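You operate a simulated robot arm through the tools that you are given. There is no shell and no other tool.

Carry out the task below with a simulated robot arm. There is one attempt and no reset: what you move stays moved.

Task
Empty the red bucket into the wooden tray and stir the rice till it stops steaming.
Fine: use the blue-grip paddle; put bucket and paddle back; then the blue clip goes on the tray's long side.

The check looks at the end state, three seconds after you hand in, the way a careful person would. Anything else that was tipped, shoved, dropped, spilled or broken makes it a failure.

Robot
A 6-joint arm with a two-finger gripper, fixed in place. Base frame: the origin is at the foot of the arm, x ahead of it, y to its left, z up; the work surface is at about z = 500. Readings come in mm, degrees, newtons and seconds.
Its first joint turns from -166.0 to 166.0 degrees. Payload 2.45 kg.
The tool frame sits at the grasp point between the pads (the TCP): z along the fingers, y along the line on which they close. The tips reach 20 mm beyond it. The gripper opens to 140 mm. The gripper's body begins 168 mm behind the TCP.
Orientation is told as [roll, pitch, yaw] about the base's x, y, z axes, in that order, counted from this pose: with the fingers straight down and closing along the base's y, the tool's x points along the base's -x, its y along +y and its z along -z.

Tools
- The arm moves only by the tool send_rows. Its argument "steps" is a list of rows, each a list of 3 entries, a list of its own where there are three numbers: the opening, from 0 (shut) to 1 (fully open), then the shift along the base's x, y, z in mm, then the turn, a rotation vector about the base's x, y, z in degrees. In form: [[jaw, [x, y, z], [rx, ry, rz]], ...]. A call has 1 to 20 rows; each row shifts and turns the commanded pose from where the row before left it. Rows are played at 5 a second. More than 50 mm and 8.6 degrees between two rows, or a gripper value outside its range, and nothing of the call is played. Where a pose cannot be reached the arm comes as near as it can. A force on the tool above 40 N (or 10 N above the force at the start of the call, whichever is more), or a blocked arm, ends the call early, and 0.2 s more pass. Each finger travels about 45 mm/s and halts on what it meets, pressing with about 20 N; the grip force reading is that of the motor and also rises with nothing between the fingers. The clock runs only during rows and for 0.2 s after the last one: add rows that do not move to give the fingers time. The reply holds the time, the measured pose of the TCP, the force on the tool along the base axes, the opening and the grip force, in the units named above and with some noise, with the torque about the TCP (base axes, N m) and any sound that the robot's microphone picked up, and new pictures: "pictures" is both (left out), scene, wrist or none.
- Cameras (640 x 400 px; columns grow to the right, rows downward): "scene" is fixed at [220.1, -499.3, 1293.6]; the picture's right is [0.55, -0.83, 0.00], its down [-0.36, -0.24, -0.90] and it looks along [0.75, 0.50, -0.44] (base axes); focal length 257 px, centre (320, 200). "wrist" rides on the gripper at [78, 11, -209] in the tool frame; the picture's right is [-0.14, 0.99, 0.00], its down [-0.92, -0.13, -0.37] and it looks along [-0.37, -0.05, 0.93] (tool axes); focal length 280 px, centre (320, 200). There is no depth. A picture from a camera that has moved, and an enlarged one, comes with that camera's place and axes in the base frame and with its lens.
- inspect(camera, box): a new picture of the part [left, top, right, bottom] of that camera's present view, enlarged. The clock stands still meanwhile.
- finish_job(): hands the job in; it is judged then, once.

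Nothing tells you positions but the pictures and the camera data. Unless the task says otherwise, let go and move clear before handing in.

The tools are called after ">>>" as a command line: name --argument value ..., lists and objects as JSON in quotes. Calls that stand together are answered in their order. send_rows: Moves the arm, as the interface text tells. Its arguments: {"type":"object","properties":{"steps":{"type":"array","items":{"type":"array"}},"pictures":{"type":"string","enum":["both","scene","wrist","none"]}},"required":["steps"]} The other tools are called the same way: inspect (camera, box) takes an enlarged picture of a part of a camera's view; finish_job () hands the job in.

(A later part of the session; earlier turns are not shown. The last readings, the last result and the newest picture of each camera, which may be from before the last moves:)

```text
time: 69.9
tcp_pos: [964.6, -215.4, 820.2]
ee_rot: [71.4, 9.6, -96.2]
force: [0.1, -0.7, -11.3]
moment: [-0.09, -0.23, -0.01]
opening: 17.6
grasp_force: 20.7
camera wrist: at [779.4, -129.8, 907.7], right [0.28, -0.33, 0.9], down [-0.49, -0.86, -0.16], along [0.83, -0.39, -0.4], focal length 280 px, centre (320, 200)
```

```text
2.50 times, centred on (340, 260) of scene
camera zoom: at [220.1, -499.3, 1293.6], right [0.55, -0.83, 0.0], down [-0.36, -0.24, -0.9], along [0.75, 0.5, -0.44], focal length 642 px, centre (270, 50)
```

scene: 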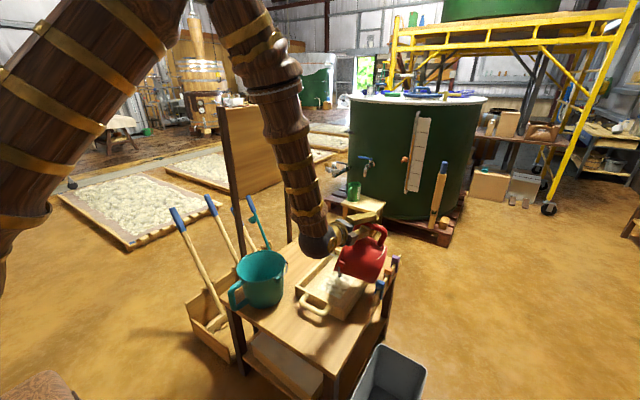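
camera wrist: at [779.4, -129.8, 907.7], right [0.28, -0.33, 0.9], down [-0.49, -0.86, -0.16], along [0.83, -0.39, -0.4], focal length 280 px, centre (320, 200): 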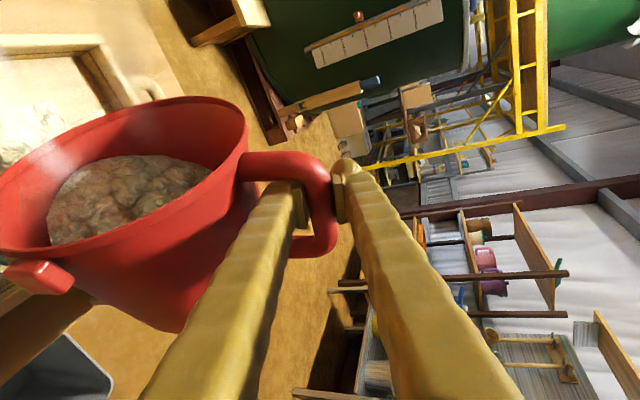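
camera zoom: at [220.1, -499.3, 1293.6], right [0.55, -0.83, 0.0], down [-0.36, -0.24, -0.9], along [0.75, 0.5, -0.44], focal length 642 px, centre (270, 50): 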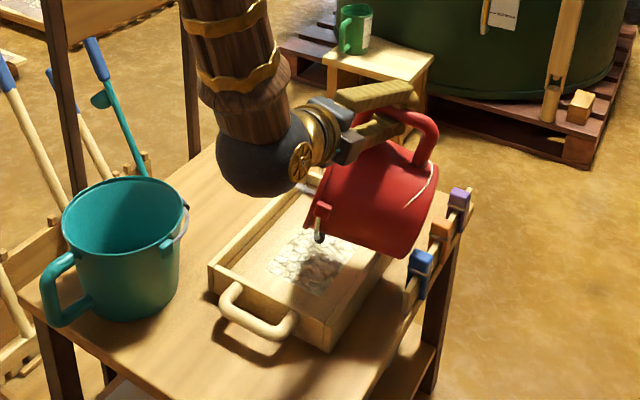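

Rice is falling right into the middle of the tray. I'll keep rolling slowly while shifting so the lip stays over the same spot.

>>> send_rows --steps '[[0.05, [2.5, 9, 0], [-2.4, 0.13, 1.4]], [0.05, [2.5, 9, 0], [-2.4, 0.12, 1.4]], [0.05, [2.5, 9, 0], [-2.4, 0.1, 1.4]], [0.05, [2.5, 9, 0], [-2.4, 0.08, 1.4]], [0.05, [2.5, 10, 0], [-2.4, 0.06, 1.4]], [0.05, [2.5, 10, 0], [-2.4, 0.04, 1.4]], [0.05, [0, 0, 0], [0, 0, 0]], [0.05, [0, 0, 0], [0, 0, 0]]]' --pictures "both"

>>> inspect --camera "scene" --box '[260, 180, 420, 340]'

```text
time: 71.7
tcp_pos: [979.7, -159.3, 820.3]
ee_rot: [71.5, -4.7, -88.0]
force: [-0.3, 0.7, -8.0]
moment: [0.17, -0.12, 0.0]
opening: 17.8
grasp_force: 20.0
camera wrist: at [782.4, -80.6, 888.8], right [0.32, -0.05, 0.95], down [-0.36, -0.93, 0.07], along [0.88, -0.36, -0.31], focal length 280 px, centre (320, 200)
```

scene: 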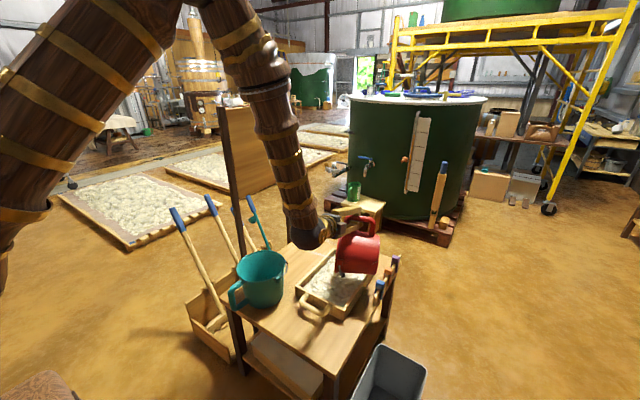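
wrist: 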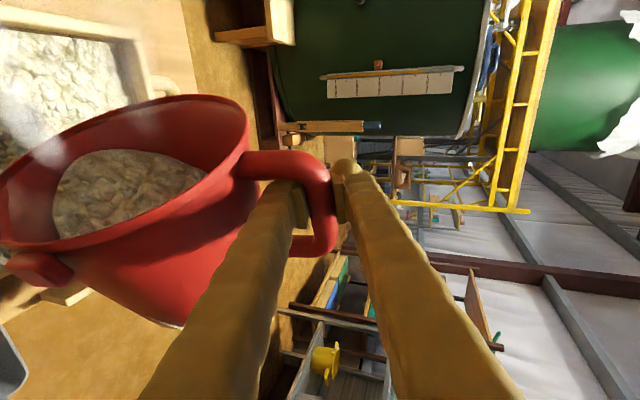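

```text
2.50 times, centred on (340, 260) of scene
camera zoom: at [220.1, -499.3, 1293.6], right [0.55, -0.83, 0.0], down [-0.36, -0.24, -0.9], along [0.75, 0.5, -0.44], focal length 642 px, centre (270, 50)
```

zoom: 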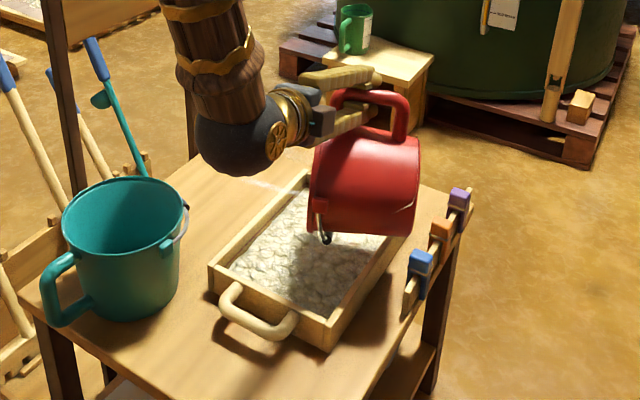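

The rice is spreading evenly in the tray and the load has dropped to 8 N, so about half is out. I'll continue rolling past horizontal to empty it.

>>> send_rows --steps '[[0.05, [1, 9, 0], [-2.66, -0.02, 1.45]], [0.05, [1, 9, 0], [-2.66, -0.03, 1.45]], [0.05, [1, 9, 0], [-2.66, -0.05, 1.45]], [0.05, [0.8, 9, 0], [-2.66, -0.07, 1.45]], [0.05, [0.8, 9, 0], [-2.66, -0.09, 1.45]], [0.05, [0.5, 9, 0], [-2.66, -0.1, 1.45]], [0.05, [0.5, 9, 0], [-2.66, -0.12, 1.45]], [0.05, [0, 0, 0], [0, 0, 0]], [0.05, [0, 0, 0], [0, 0, 0]]]' --pictures "both"

>>> inspect --camera "scene" --box '[260, 180, 420, 340]'

```text
time: 73.7
tcp_pos: [984.6, -94.8, 819.9]
ee_rot: [69.7, -23.3, -77.4]
force: [0.2, 0.1, -4.7]
moment: [0.21, -0.03, 0.02]
opening: 17.8
grasp_force: 20.3
camera wrist: at [775.1, -33.5, 863.5], right [0.28, 0.31, 0.91], down [-0.2, -0.91, 0.37], along [0.94, -0.28, -0.2], focal length 280 px, centre (320, 200)
```

scene: 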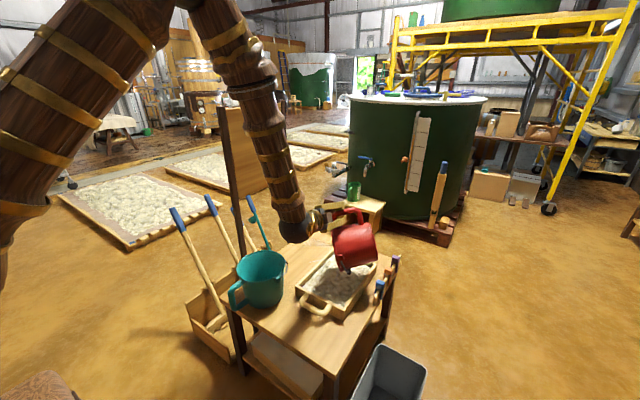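
wrist: 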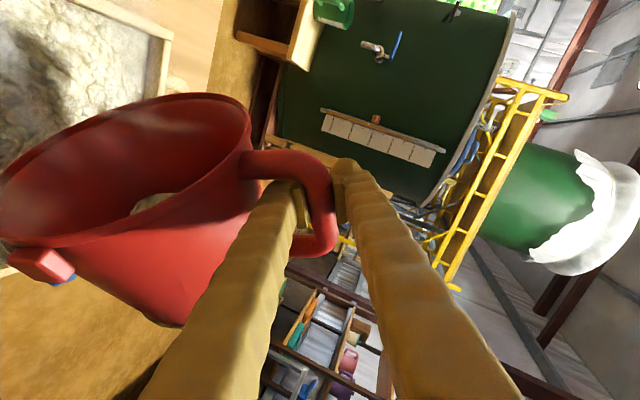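

```text
2.50 times, centred on (340, 260) of scene
camera zoom: at [220.1, -499.3, 1293.6], right [0.55, -0.83, 0.0], down [-0.36, -0.24, -0.9], along [0.75, 0.5, -0.44], focal length 642 px, centre (270, 50)
```

zoom: 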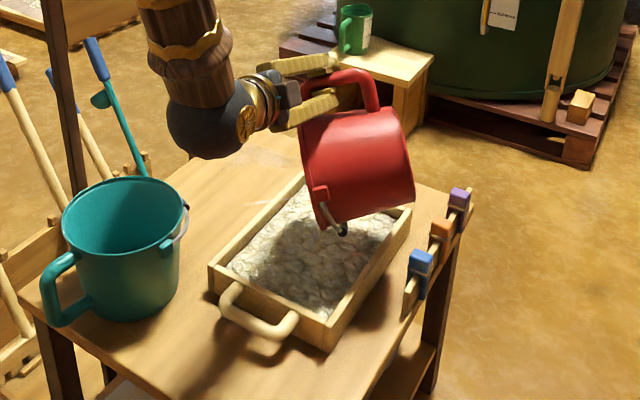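

Only a little rice remains (load 4.7 N). I'll roll further to tip out the rest.

>>> send_rows --steps '[[0.05, [0.5, 8, 0], [-2.74, -0.2, 1.42]], [0.05, [0.5, 8, 0], [-2.74, -0.22, 1.42]], [0.05, [0.4, 8, 0], [-2.74, -0.24, 1.42]], [0.05, [0.4, 8, 0], [-2.74, -0.26, 1.42]], [0.05, [0.3, 8, 0], [-2.74, -0.28, 1.42]], [0.05, [0.2, 8, 0], [-2.74, -0.3, 1.42]], [0.05, [0.2, 8, 0], [-2.74, -0.32, 1.42]], [0.05, [0, 8, 0], [-2.74, -0.34, 1.42]], [0.05, [0, 0, 0], [0, 0, 0]], [0.05, [0, 0, 0], [0, 0, 0]]]' --pictures "both"

>>> inspect --camera "scene" --box '[260, 180, 420, 340]'

>>> inspect --camera "wrist" --box '[0, 50, 280, 350]'

```text
time: 75.9
tcp_pos: [987.4, -32.3, 819.0]
ee_rot: [63.2, -44.7, -62.5]
force: [-1.8, 0.6, -2.8]
moment: [0.25, 0.01, 0.01]
opening: 17.5
grasp_force: 19.8
camera wrist: at [768.0, -0.3, 837.9], right [0.15, 0.67, 0.73], down [-0.06, -0.73, 0.68], along [0.99, -0.15, -0.07], focal length 280 px, centre (320, 200)
```

scene: 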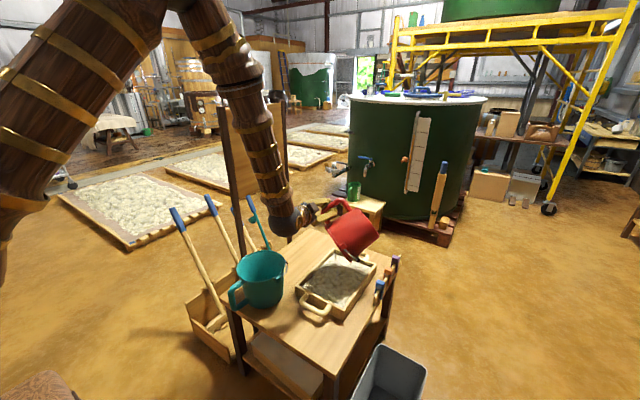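
wrist: 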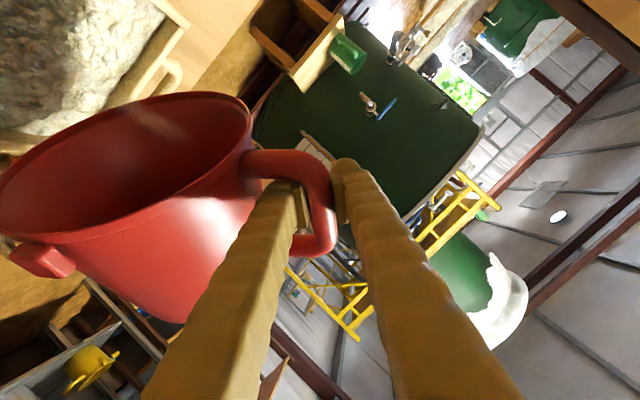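

```text
2.50 times, centred on (340, 260) of scene
camera zoom: at [220.1, -499.3, 1293.6], right [0.55, -0.83, 0.0], down [-0.36, -0.24, -0.9], along [0.75, 0.5, -0.44], focal length 642 px, centre (270, 50)
```

zoom: 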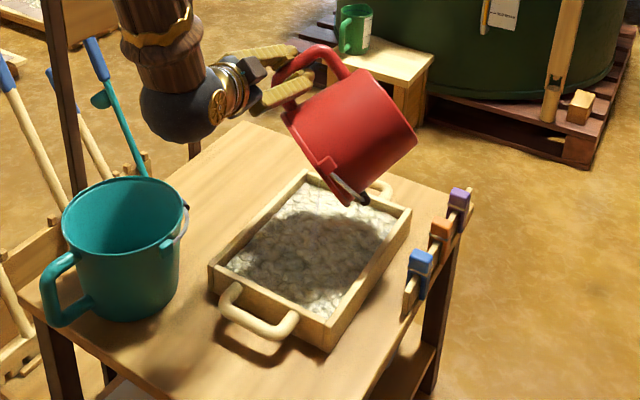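

```text
1.33 times, centred on (140, 200) of wrist
camera zoom: at [768.0, -0.3, 837.9], right [0.15, 0.67, 0.73], down [-0.06, -0.73, 0.68], along [0.99, -0.15, -0.07], focal length 374 px, centre (560, 200)
```

zoom: 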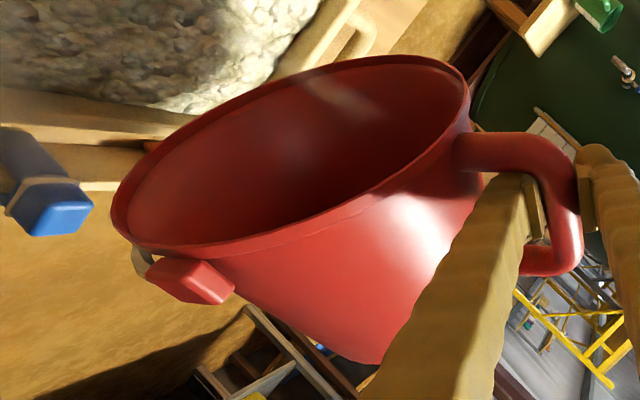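

The bucket is empty and all the rice is in the tray. Now I'll roll the bucket back upright in place, well above everything.

>>> send_rows --steps '[[0.05, [0, 0, 0], [3.75, 0.52, -1.28]], [0.05, [0, 0, 0], [5.4, 0.75, -1.84]], [0.05, [0, 0, 0], [5.4, 0.75, -1.84]], [0.05, [0, 0, 0], [5.4, 0.75, -1.84]], [0.05, [0, 0, 0], [5.4, 0.75, -1.84]], [0.05, [0, 0, 0], [5.4, 0.75, -1.84]], [0.05, [0, 0, 0], [5.4, 0.75, -1.84]], [0.05, [0, 0, 0], [5.4, 0.75, -1.84]], [0.05, [0, 0, 0], [5.4, 0.75, -1.84]], [0.05, [0, 0, 0], [5.4, 0.75, -1.84]], [0.05, [0, 0, 0], [5.4, 0.75, -1.84]], [0.05, [0, 0, 0], [5.4, 0.75, -1.84]], [0.05, [0, 0, 0], [3.75, 0.52, -1.28]]]' --pictures "both"

```text
time: 78.7
tcp_pos: [987.9, -31.6, 819.2]
ee_rot: [69.8, 22.2, -89.8]
force: [-0.1, -0.4, -2.9]
moment: [-0.11, -0.06, 0.02]
opening: 17.8
grasp_force: 19.4
camera wrist: at [795.8, 10.8, 924.1], right [0.34, -0.48, 0.81], down [-0.39, -0.86, -0.34], along [0.86, -0.2, -0.48], focal length 280 px, centre (320, 200)
```

scene: 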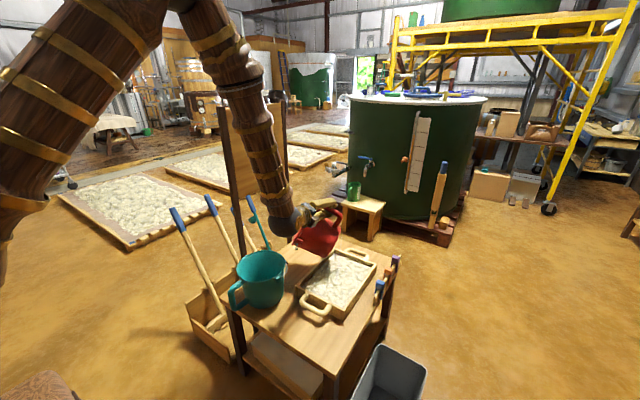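
wrist: 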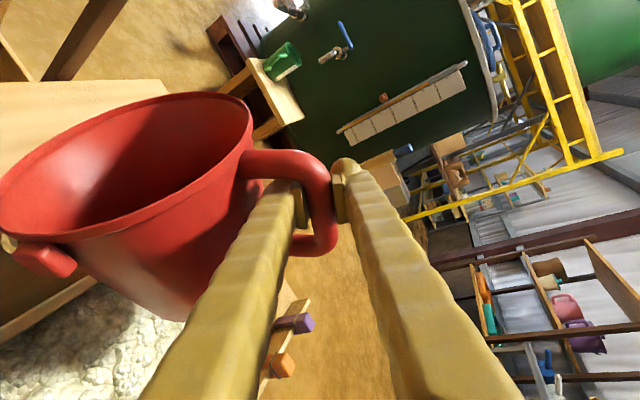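

Good. Completing the roll to bring the bucket upright.

>>> send_rows --steps '[[0.05, [0, 0, 0], [3.75, 0.52, -1.28]], [0.05, [0, 0, 0], [5.4, 0.75, -1.84]], [0.05, [0, 0, 0], [5.4, 0.75, -1.84]], [0.05, [0, 0, 0], [5.4, 0.75, -1.84]], [0.05, [0, 0, 0], [5.4, 0.75, -1.84]], [0.05, [0, 0, 0], [5.4, 0.75, -1.84]], [0.05, [0, 0, 0], [5.4, 0.75, -1.84]], [0.05, [0, 0, 0], [5.4, 0.75, -1.84]], [0.05, [0, 0, 0], [5.4, 0.75, -1.84]], [0.05, [0, 0, 0], [5.4, 0.75, -1.84]], [0.05, [0, 0, 0], [5.4, 0.75, -1.84]], [0.05, [0, 0, 0], [3.75, 0.52, -1.28]], [0.05, [0, 0, 0], [0, 0, 0]]]' --pictures "both"

>>> inspect --camera "scene" --box '[250, 170, 410, 330]'

```text
time: 81.5
tcp_pos: [987.5, -31.4, 819.8]
ee_rot: [3.2, 71.3, -168.6]
force: [-0.2, -0.4, -3.0]
moment: [-0.4, 0.01, -0.02]
opening: 17.6
grasp_force: 20.3
camera wrist: at [818.1, -63.8, 959.6], right [0.1, -0.99, -0.11], down [-0.65, 0.02, -0.76], along [0.75, 0.15, -0.64], focal length 280 px, centre (320, 200)
```

scene: 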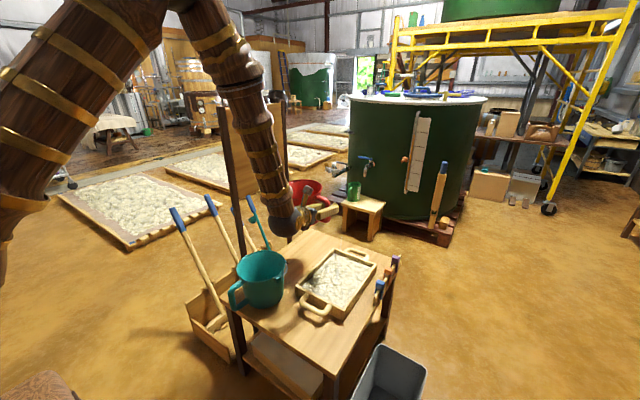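
wrist: 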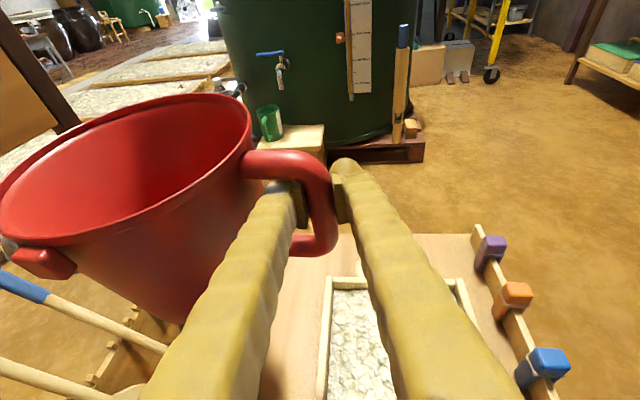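

```text
2.50 times, centred on (330, 250) of scene
camera zoom: at [220.1, -499.3, 1293.6], right [0.55, -0.83, 0.0], down [-0.36, -0.24, -0.9], along [0.75, 0.5, -0.44], focal length 642 px, centre (295, 75)
```

zoom: 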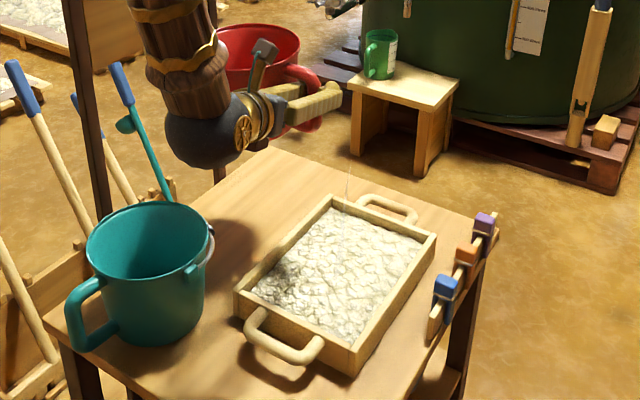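

The bucket is upright and empty, and the tray of rice is steaming. Next I'll carry the bucket back above its original spot, turning to the handle direction it can be set down with.

>>> send_rows --steps '[[0.05, [6, 2, -3], [-0.14, 0.24, 1.94]], [0.05, [12, 4, -5], [-0.14, 0.24, 1.94]], [0.05, [12, 4, -5], [-0.14, 0.24, 1.94]], [0.05, [12, 4, -5], [-0.14, 0.24, 1.94]], [0.05, [12, 4, -5], [-0.14, 0.24, 1.94]], [0.05, [12, 4, -5], [-0.14, 0.24, 1.94]], [0.05, [12, 4, -5], [-0.14, 0.24, 1.94]], [0.05, [12, 4, -5], [-0.14, 0.24, 1.94]], [0.05, [12, 4, -5], [-0.14, 0.24, 1.94]], [0.05, [12, 4, -5], [-0.14, 0.24, 1.94]], [0.05, [12, 4, -5], [-0.14, 0.24, 1.94]], [0.05, [10, 4, -5], [-0.14, 0.24, 1.94]], [0.05, [0, 0, 0], [0, 0, 0]]]' --pictures "both"

>>> inspect --camera "scene" --box '[250, 170, 410, 330]'

```text
time: 84.3
tcp_pos: [1124.0, 14.5, 760.3]
ee_rot: [4.5, 68.1, -144.2]
force: [-0.4, 0.3, -2.3]
moment: [-0.33, -0.13, 0.04]
opening: 17.6
grasp_force: 20.2
camera wrist: at [987.4, -76.2, 910.2], right [0.48, -0.87, -0.1], down [-0.64, -0.27, -0.72], along [0.6, 0.41, -0.69], focal length 280 px, centre (320, 200)
```

scene: 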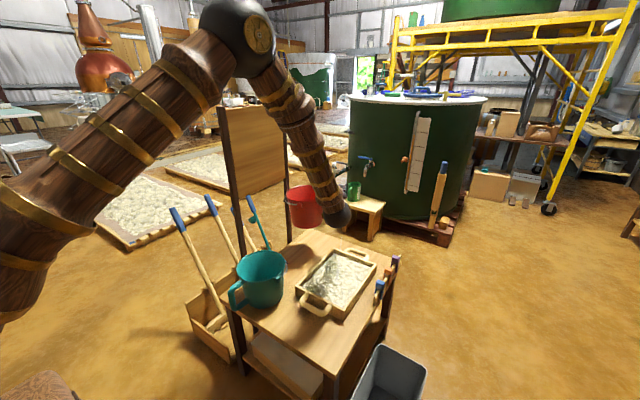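
wrist: 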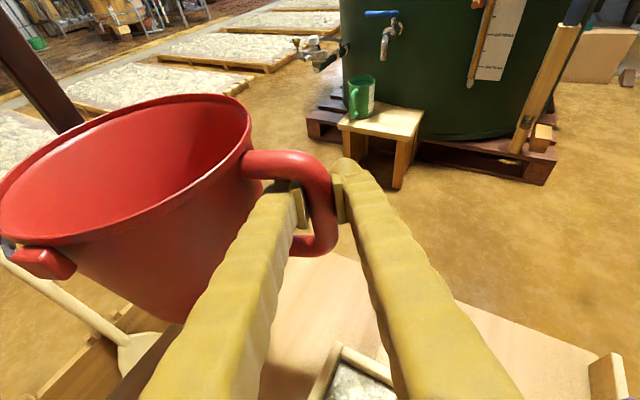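

```text
2.50 times, centred on (330, 250) of scene
camera zoom: at [220.1, -499.3, 1293.6], right [0.55, -0.83, 0.0], down [-0.36, -0.24, -0.9], along [0.75, 0.5, -0.44], focal length 642 px, centre (295, 75)
```

zoom: 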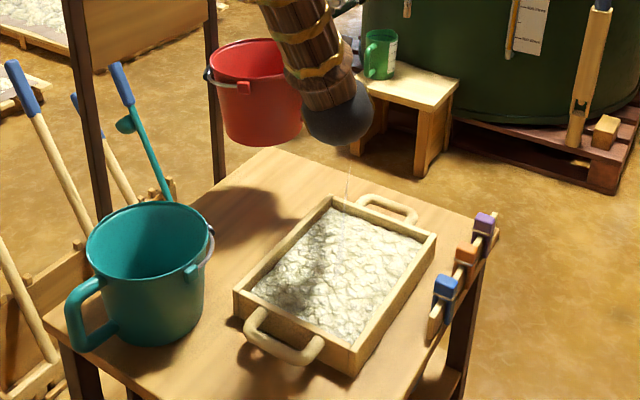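

It's upright above its spot. I'll correct a 1.7° roll and lower it to just above the table.

>>> send_rows --steps '[[0.05, [0, 0, -12], [1.35, 0.81, -0.63]], [0.05, [0, 0, -22], [0, 0, 0]], [0.05, [0, 0, -25], [0, 0, 0]], [0.05, [0, 0, -25], [0, 0, 0]], [0.05, [0, 0, -25], [0, 0, 0]], [0.05, [0, 0, -25], [0, 0, 0]], [0.05, [0, 0, -18], [0, 0, 0]], [0.05, [0, 0, -10], [0, 0, 0]], [0.05, [0, 0, 0], [0, 0, 0]]]' --pictures "both"

>>> inspect --camera "scene" --box '[250, 180, 370, 300]'

```text
time: 86.3
tcp_pos: [1123.9, 14.9, 599.5]
ee_rot: [0.3, 68.0, -148.7]
force: [-0.6, -0.1, -2.6]
moment: [-0.32, -0.13, -0.03]
opening: 17.8
grasp_force: 20.1
camera wrist: at [988.1, -78.7, 748.7], right [0.47, -0.88, -0.13], down [-0.65, -0.24, -0.72], along [0.6, 0.42, -0.68], focal length 280 px, centre (320, 200)
```

scene: 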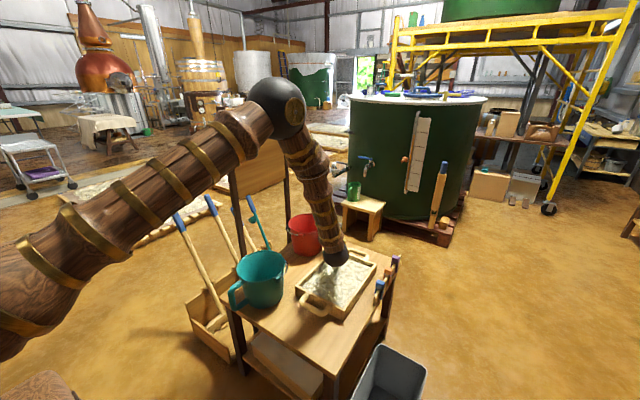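
wrist: 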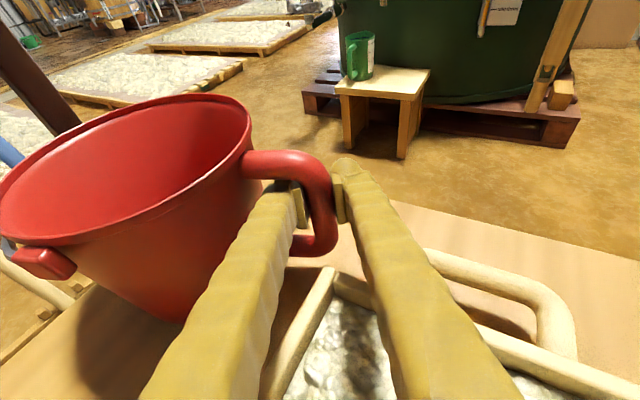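

```text
3.33 times, centred on (310, 240) of scene
camera zoom: at [220.1, -499.3, 1293.6], right [0.55, -0.83, 0.0], down [-0.36, -0.24, -0.9], along [0.75, 0.5, -0.44], focal length 856 px, centre (353, 67)
```

zoom: 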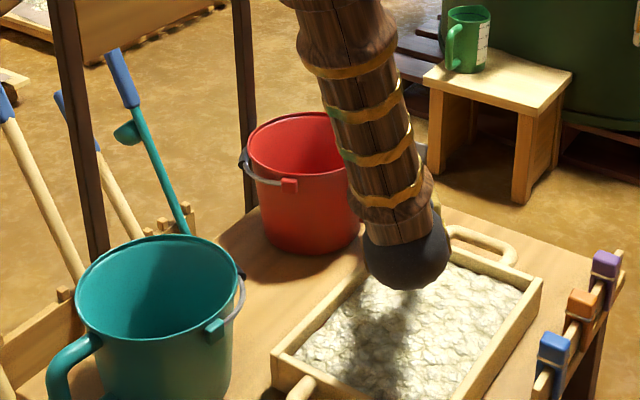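

Just above the table, so I'm lowering the last bit in small steps and watching the force.

>>> send_rows --steps '[[0.05, [0, 0, -4], [0, 0, 0]], [0.05, [0, 0, -4], [0, 0, 0]], [0.05, [0, 0, -3], [0, 0, 0]], [0.05, [0, 0, -2], [0, 0, 0]], [0.05, [0, 0, 0], [0, 0, 0]]]' --pictures "none"

>>> inspect --camera "wrist" --box '[0, 60, 400, 340]'

>>> inspect --camera "scene" --box '[250, 180, 370, 300]'

```text
time: 87.5
tcp_pos: [1123.9, 14.2, 586.6]
ee_rot: [0.4, 68.3, -148.8]
force: [3.7, -6.8, 17.0]
moment: [0.32, 0.22, 0.02]
opening: 17.5
grasp_force: 19.5
```

```text
1.43 times, centred on (200, 200) of wrist
camera zoom: at [988.3, -78.7, 736.5], right [0.47, -0.88, -0.13], down [-0.65, -0.24, -0.72], along [0.6, 0.42, -0.68], focal length 401 px, centre (491, 200)
```

zoom: 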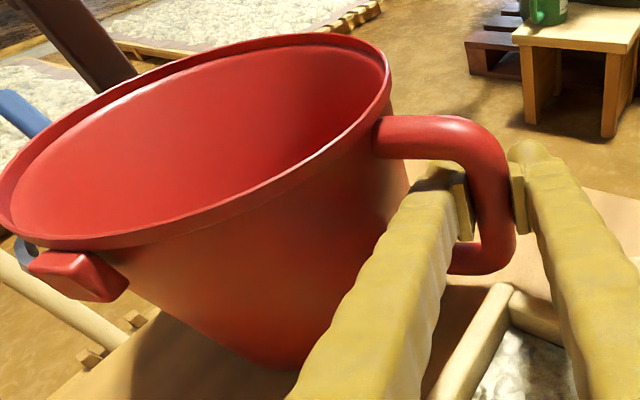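

```text
3.33 times, centred on (310, 240) of scene
camera zoom: at [220.1, -499.3, 1293.6], right [0.55, -0.83, 0.0], down [-0.36, -0.24, -0.9], along [0.75, 0.5, -0.44], focal length 856 px, centre (353, 67)
```

zoom: 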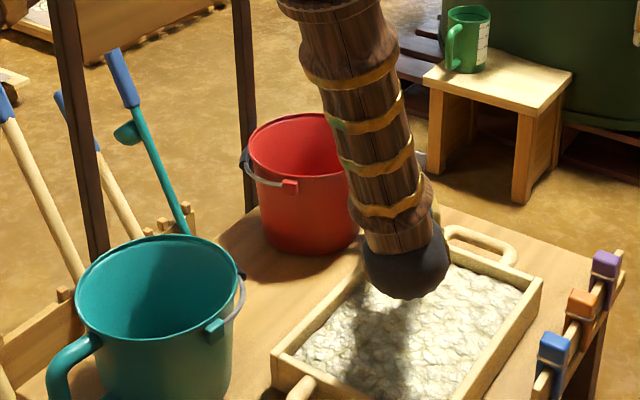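

It's touching the table. I'll relieve the pressure, open just enough, and withdraw the finger from the loop along the tool axis.

>>> send_rows --steps '[[0.05, [0, 0, 1.5], [0, 0, 0]], [0.16, [0, 0, 0], [0, 0, 0]], [0.2, [0, 0, 0], [0, 0, 0]], [0.22, [0, 0, 0], [0, 0, 0]], [0.22, [0, 0, 0], [0, 0, 0]]]' --pictures "wrist"

>>> inspect --camera "wrist" --box '[220, 80, 420, 260]'

```text
time: 88.7
tcp_pos: [1123.4, 13.7, 589.9]
ee_rot: [0.4, 68.1, -148.8]
force: [-0.2, -0.4, 0.5]
moment: [-0.01, 0.0, 0.02]
opening: 30.6
grasp_force: 0.0
camera wrist: at [988.6, -78.6, 737.4], right [0.47, -0.88, -0.13], down [-0.65, -0.24, -0.72], along [0.6, 0.42, -0.69], focal length 280 px, centre (320, 200)
```

wrist: 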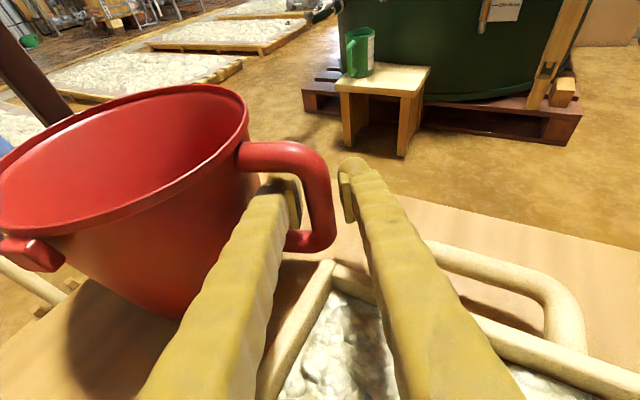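

```text
2.22 times, centred on (320, 170) of wrist
camera zoom: at [988.6, -78.6, 737.4], right [0.47, -0.88, -0.13], down [-0.65, -0.24, -0.72], along [0.6, 0.42, -0.69], focal length 623 px, centre (320, 267)
```

zoom: 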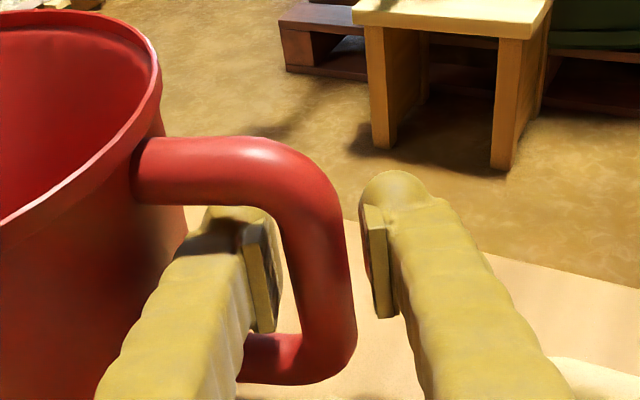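

Released cleanly. Withdrawing along the tool axis.

>>> send_rows --steps '[[0.22, [-8, -4.9, 3.8], [0, 0, 0]], [0.22, [-12, -7.3, 5.7], [0, 0, 0]], [0.22, [-17, -10.3, 8], [0, 0, 0]], [0.22, [-20, -12.2, 9.5], [0, 0, 0]], [0.22, [-24, -14.6, 11.4], [0, 0, 0]], [0.22, [-28, -17, 25], [0, 0, 0]], [0.22, [-28, -17, 35], [0, 0, 0]], [0.22, [0, 0, 0], [0, 0, 0]]]' --pictures "both"

>>> inspect --camera "scene" --box '[250, 180, 410, 320]'

>>> inspect --camera "wrist" --box '[200, 50, 400, 220]'

```text
time: 90.5
tcp_pos: [987.9, -69.8, 689.5]
ee_rot: [0.3, 68.1, -148.9]
force: [-0.8, 0.1, 0.8]
moment: [0.02, 0.0, -0.02]
opening: 30.9
grasp_force: 0.0
camera wrist: at [851.2, -163.3, 839.2], right [0.47, -0.88, -0.13], down [-0.65, -0.24, -0.72], along [0.6, 0.42, -0.68], focal length 280 px, centre (320, 200)
```

scene: 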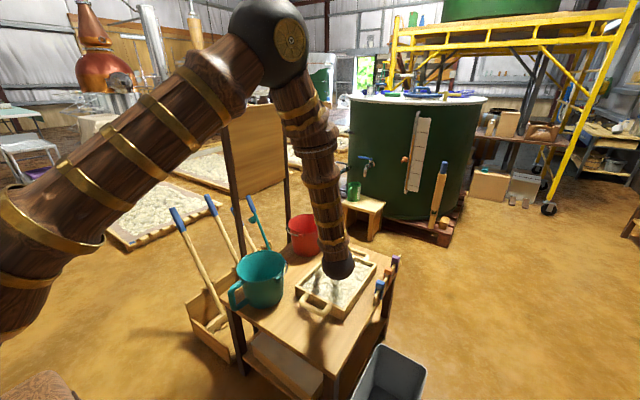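
wrist: 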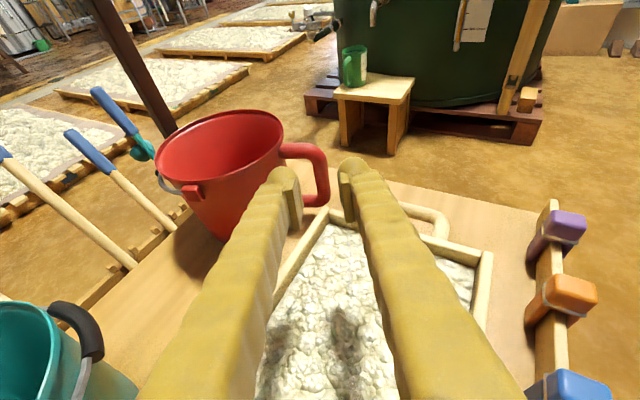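

```text
2.86 times, centred on (330, 250) of scene
camera zoom: at [220.1, -499.3, 1293.6], right [0.55, -0.83, 0.0], down [-0.36, -0.24, -0.9], along [0.75, 0.5, -0.44], focal length 733 px, centre (291, 57)
```

zoom: 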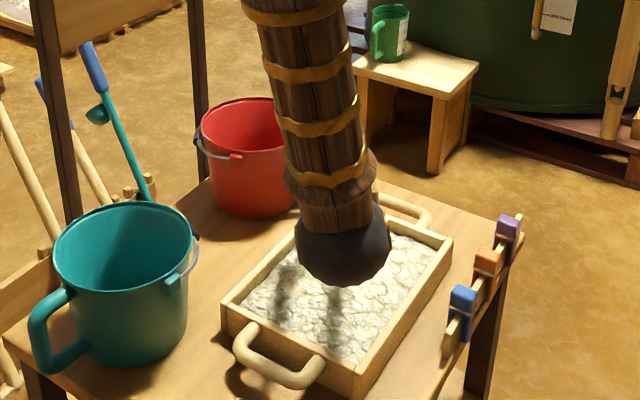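

```text
2.35 times, centred on (300, 135) of wrist
camera zoom: at [851.2, -163.3, 839.2], right [0.47, -0.88, -0.13], down [-0.65, -0.24, -0.72], along [0.6, 0.42, -0.68], focal length 660 px, centre (367, 353)
```

zoom: 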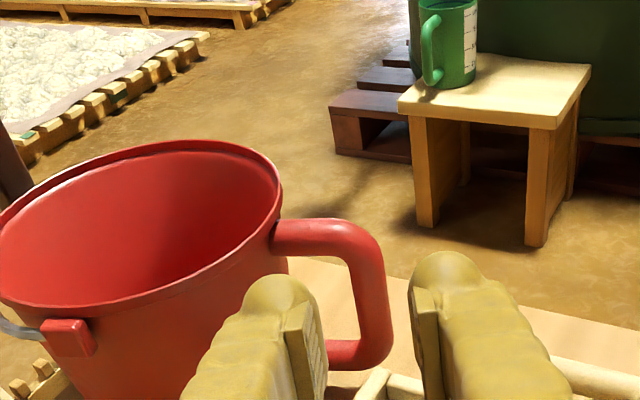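

The bucket is back standing in its place. Next comes the paddle, the second tool in the rack, so I'm backing away and heading around the near side of the board frame for a look at the rack.

>>> send_rows --steps '[[0.22, [-23, -1, 27], [-2.45, 4.07, 0]], [0.22, [-23, -1, 27], [-2.45, 4.07, 0]], [0.22, [-23, -1, 27], [-2.45, 4.07, 0]], [0.22, [-23, -1, 27], [-2.45, 4.07, 0]], [0.22, [-23, -1, 27], [-2.45, 4.07, 0]], [0.22, [-23, -1, 27], [-2.45, 4.07, 0]], [0.22, [-23, -1, 27], [-2.45, 4.07, 0]], [0.22, [-23, -1, 27], [-2.45, 4.07, 0]], [0.3, [-20, 35, 0], [0, 0, 0]], [0.3, [-20, 39, 0], [0, 0, 0]], [0.3, [-20, 39, 0], [0, 0, 0]], [0.3, [-20, 39, 0], [0, 0, 0]], [0.3, [-20, 39, 0], [0, 0, 0]], [0.3, [-20, 39, 0], [0, 0, 0]], [0.3, [-20, 39, 0], [0, 0, 0]], [0.3, [-20, 39, 0], [0, 0, 0]]]' --pictures "both"

```text
time: 93.9
tcp_pos: [642.6, 232.4, 905.1]
ee_rot: [0.1, 30.2, -148.8]
force: [-0.1, -0.1, -0.9]
moment: [0.0, 0.0, -0.01]
opening: 42.0
grasp_force: 0.0
camera wrist: at [617.0, 204.9, 1123.7], right [0.41, -0.91, -0.07], down [-0.91, -0.4, -0.14], along [0.1, 0.12, -0.99], focal length 280 px, centre (320, 200)
```

scene: 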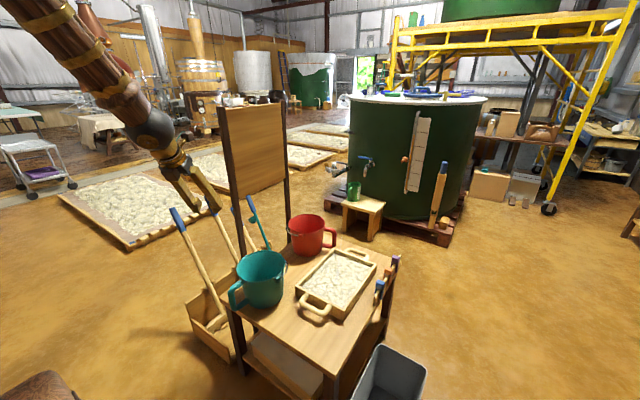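
wrist: 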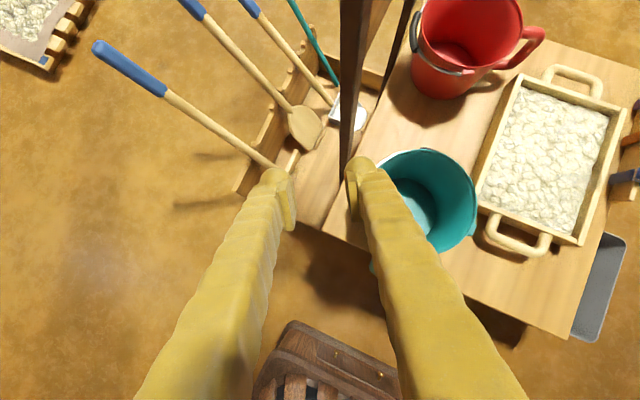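

I'm past the near post with a top view of the rack. I'll move over beside it and tilt the camera outward for a better look at the paddle.

>>> send_rows --steps '[[0.3, [2, 35, 0], [2.06, -3.43, 0]], [0.3, [2, 38, 0], [2.06, -3.43, 0]], [0.3, [2, 38, 0], [2.06, -3.43, 0]], [0.3, [2, 38, 0], [2.06, -3.43, 0]], [0.3, [2, 38, 0], [2.06, -3.43, 0]], [0.4, [0, 0, 0], [0, 0, 0]]]' --pictures "both"

>>> inspect --camera "wrist" --box '[150, 0, 500, 200]'

>>> inspect --camera "scene" --box '[150, 120, 300, 270]'

```text
time: 95.3
tcp_pos: [684.6, 372.1, 926.8]
ee_rot: [-2.8, 49.4, -148.8]
force: [0.0, -1.2, 0.7]
moment: [0.01, 0.0, 0.02]
opening: 56.1
grasp_force: 0.0
out of reach, approached as far as the arm can: row 3, 4, 5
camera wrist: at [604.6, 301.0, 1120.6], right [0.47, -0.87, -0.14], down [-0.81, -0.36, -0.46], along [0.35, 0.32, -0.88], focal length 280 px, centre (320, 200)
```

scene: 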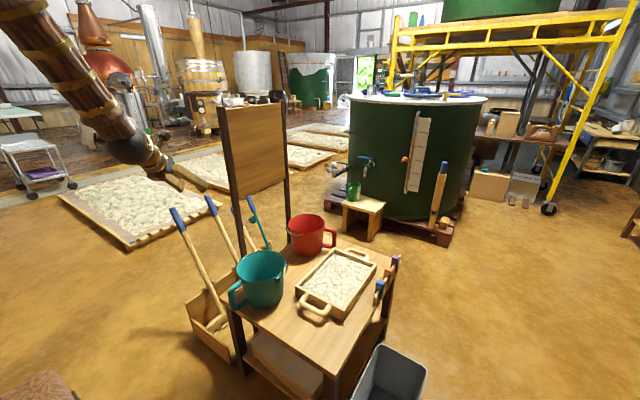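
wrist: 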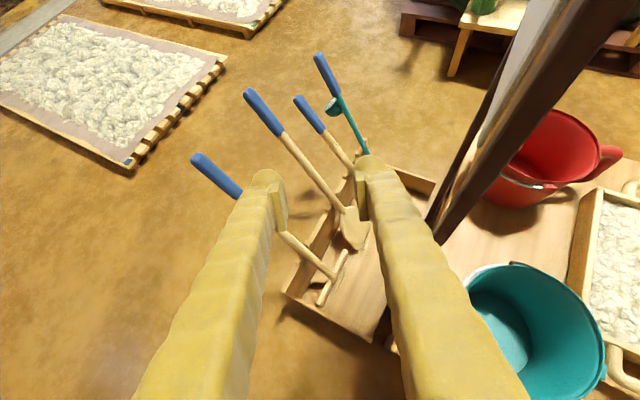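

```text
1.83 times, centred on (325, 100) of wrist
camera zoom: at [604.6, 301.0, 1120.6], right [0.47, -0.87, -0.14], down [-0.81, -0.36, -0.46], along [0.35, 0.32, -0.88], focal length 513 px, centre (311, 383)
```

zoom: 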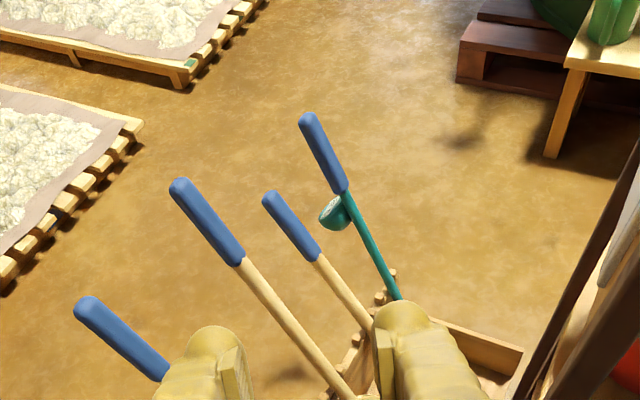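

```text
2.67 times, centred on (225, 195) of scene
camera zoom: at [220.1, -499.3, 1293.6], right [0.55, -0.83, 0.0], down [-0.36, -0.24, -0.9], along [0.75, 0.5, -0.44], focal length 684 px, centre (573, 213)
```

zoom: 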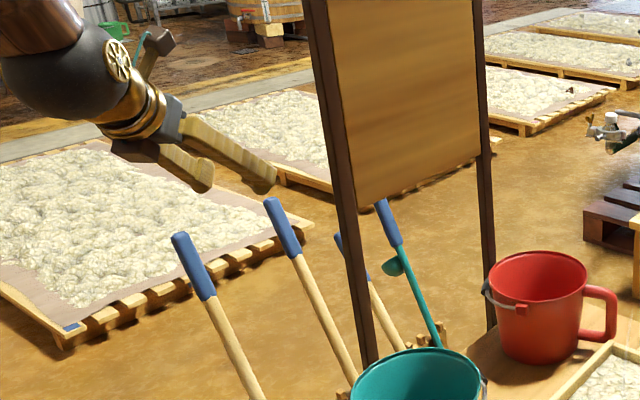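

I can see the rack well: the paddle shaft runs from its neck at about (970, 548, 195) up to its blue grip at about (968, 767, 668), with the shovel 75 mm beyond it. I'll turn the tool to match the shaft's slant and go to a pre-grasp point in front of it.

>>> send_rows --steps '[[0.4, [0, 0, 0], [0, 0, 5.05]], [0.4, [10, 10, -20], [0, 0, 5.05]], [0.4, [17, 18, -38], [4.36, -4.36, 0]], [0.4, [17, 18, -38], [4.36, -4.36, 0]], [0.4, [17, 18, -38], [4.36, -4.36, 0]], [0.4, [17, 18, -38], [-3.93, -3.93, 2.25]], [0.4, [17, 18, -38], [-3.93, -3.93, 2.25]], [0.4, [17, 18, -38], [-3.93, -3.93, 2.25]], [0.4, [17, 18, -38], [0, 0, 0]], [0.4, [0, 0, 0], [0, 0, 0]]]' --pictures "both"

```text
time: 97.5
tcp_pos: [813.1, 509.3, 638.9]
ee_rot: [33.7, 63.1, -98.3]
force: [0.2, 0.3, -0.4]
moment: [-0.02, 0.02, 0.03]
opening: 56.0
grasp_force: 0.1
camera wrist: at [689.9, 400.9, 789.6], right [0.74, -0.67, 0.12], down [-0.4, -0.57, -0.72], along [0.55, 0.48, -0.69], focal length 280 px, centre (320, 200)
```

scene: 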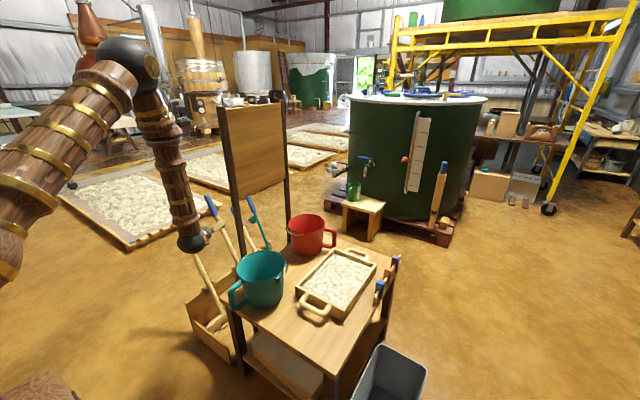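
wrist: 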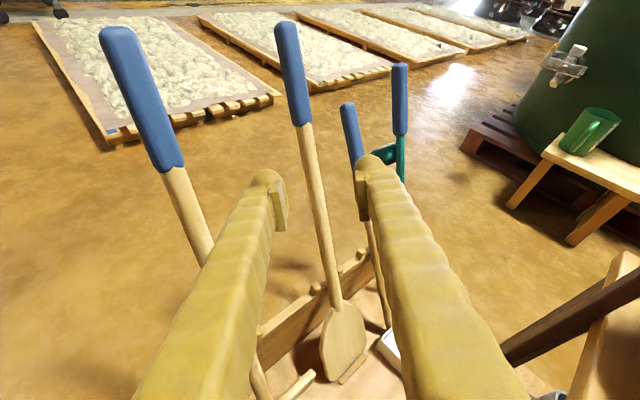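

The paddle shaft is right ahead between the fingers. I'm moving to about 120 mm in front of it at grasp height.

>>> send_rows --steps '[[0.4, [16, 16, -29], [0, 0, 0]], [0.4, [16, 16, -29], [0, 0, 0]], [0.4, [16, 16, -29], [0, 0, 0]], [0.4, [17, 16, -29], [0, 0, 0]], [0.4, [17, 16, -28], [0, 0, 0]], [0.4, [0, 0, 0], [0, 0, 0]]]' --pictures "both"

>>> inspect --camera "scene" --box '[140, 160, 290, 340]'

```text
time: 98.9
tcp_pos: [897.5, 590.0, 495.5]
ee_rot: [33.5, 63.2, -98.4]
force: [-0.2, 0.7, 0.1]
moment: [-0.02, 0.02, 0.02]
opening: 56.2
grasp_force: 0.1
camera wrist: at [774.6, 481.7, 645.9], right [0.74, -0.66, 0.12], down [-0.4, -0.57, -0.72], along [0.55, 0.48, -0.69], focal length 280 px, centre (320, 200)
```

scene: 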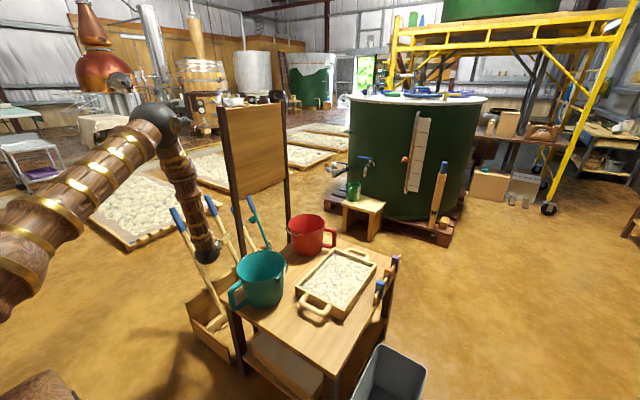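
wrist: 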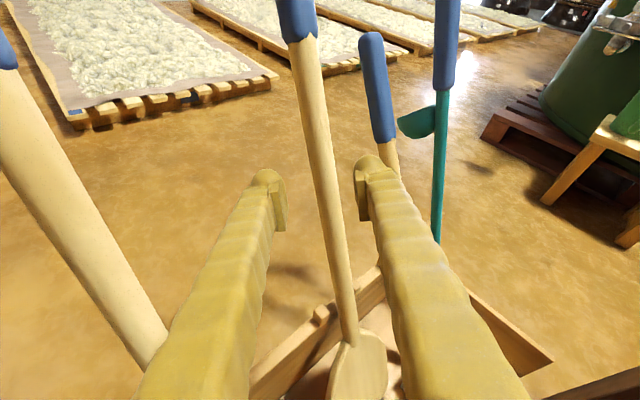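

```text
2.22 times, centred on (215, 250) of scene
camera zoom: at [220.1, -499.3, 1293.6], right [0.55, -0.83, 0.0], down [-0.36, -0.24, -0.9], along [0.75, 0.5, -0.44], focal length 570 px, centre (553, 89)
```

zoom: 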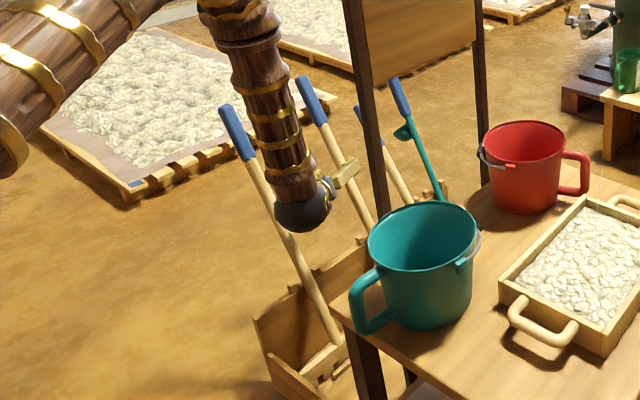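

Well aligned. I'll narrow the opening a little so the right finger clears the shovel, and advance to the shaft.

>>> send_rows --steps '[[0.32, [2.2, -1.8, 0.8], [0, 0, 0]], [0.32, [14.4, 14.4, -8.3], [0, 0, 0]], [0.32, [14.4, 14.4, -8.3], [0, 0, 0]], [0.32, [14.4, 14.4, -8.3], [0, 0, 0]], [0.32, [13.1, 13.1, -7.5], [0, 0, 0]], [0.32, [0, 0, 0], [0, 0, 0]]]' --pictures "wrist"

>>> inspect --camera "wrist" --box '[220, 80, 440, 260]'

```text
time: 100.3
tcp_pos: [954.8, 642.8, 465.0]
ee_rot: [33.4, 63.3, -98.3]
force: [0.4, 0.4, -0.6]
moment: [-0.01, -0.04, 0.03]
opening: 44.8
grasp_force: 0.0
camera wrist: at [832.6, 535.8, 614.6], right [0.74, -0.66, 0.12], down [-0.4, -0.57, -0.72], along [0.54, 0.48, -0.69], focal length 280 px, centre (320, 200)
```

wrist: 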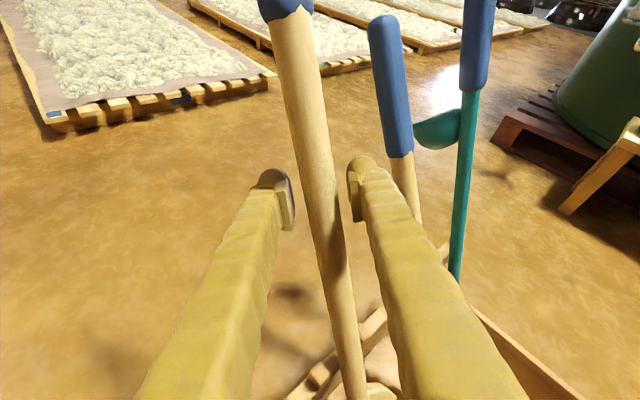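

```text
2.22 times, centred on (330, 170) of wrist
camera zoom: at [832.6, 535.8, 614.6], right [0.74, -0.66, 0.12], down [-0.4, -0.57, -0.72], along [0.54, 0.48, -0.69], focal length 623 px, centre (298, 267)
```

zoom: 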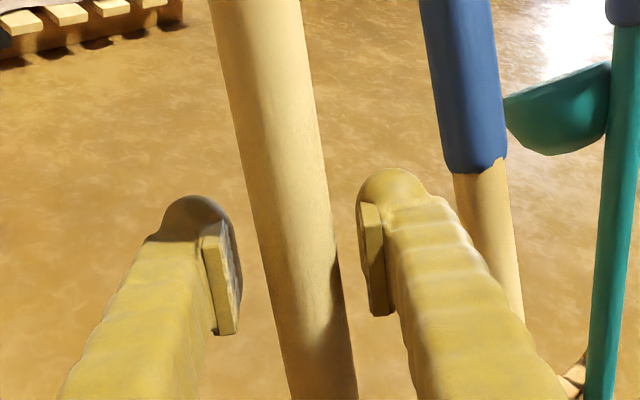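

The shaft is between the fingers. I'll advance another 20 mm and check depth.

>>> send_rows --steps '[[0.32, [6.6, 6.5, -3.8], [0, 0, 0]], [0.32, [6.6, 6.5, -3.8], [0, 0, 0]], [0.32, [0, 0, 0], [0, 0, 0]]]' --pictures "wrist"

>>> inspect --camera "wrist" --box '[220, 80, 440, 260]'

>>> inspect --camera "scene" --box '[180, 180, 260, 270]'

```text
time: 101.1
tcp_pos: [967.4, 657.2, 456.9]
ee_rot: [33.4, 63.2, -98.3]
force: [-0.1, -0.2, 0.1]
moment: [0.02, -0.02, -0.01]
opening: 44.7
grasp_force: 0.0
camera wrist: at [845.5, 548.3, 607.2], right [0.74, -0.66, 0.12], down [-0.4, -0.57, -0.72], along [0.54, 0.48, -0.69], focal length 280 px, centre (320, 200)
```

wrist: 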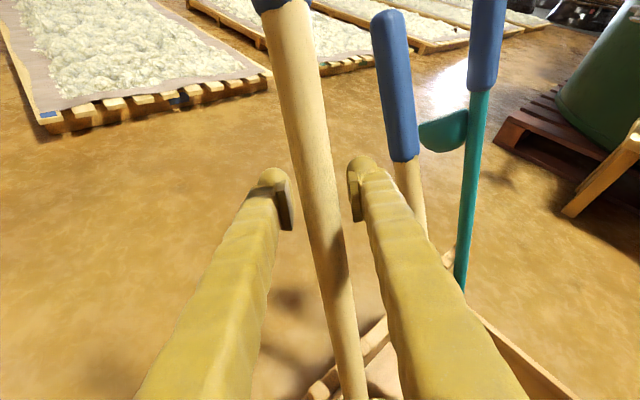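

```text
2.22 times, centred on (330, 170) of wrist
camera zoom: at [845.5, 548.3, 607.2], right [0.74, -0.66, 0.12], down [-0.4, -0.57, -0.72], along [0.54, 0.48, -0.69], focal length 623 px, centre (298, 267)
```

zoom: 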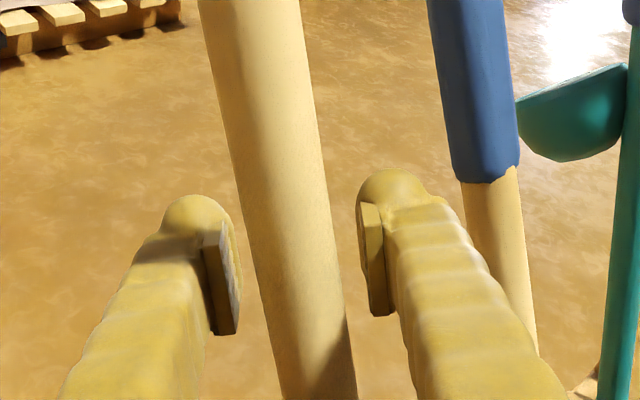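

```text
4.44 times, centred on (220, 225) of scene
camera zoom: at [220.1, -499.3, 1293.6], right [0.55, -0.83, 0.0], down [-0.36, -0.24, -0.9], along [0.75, 0.5, -0.44], focal length 1141 px, centre (764, 89)
```

zoom: 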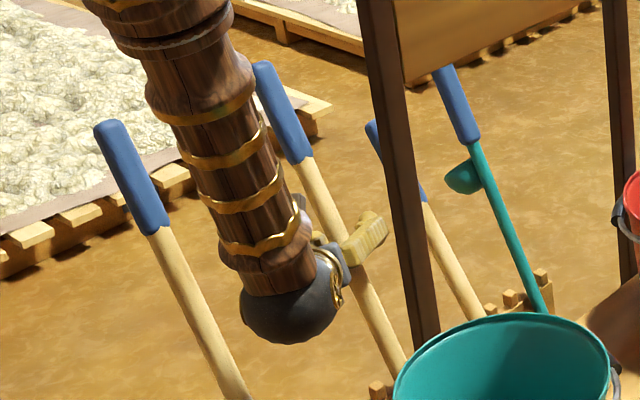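

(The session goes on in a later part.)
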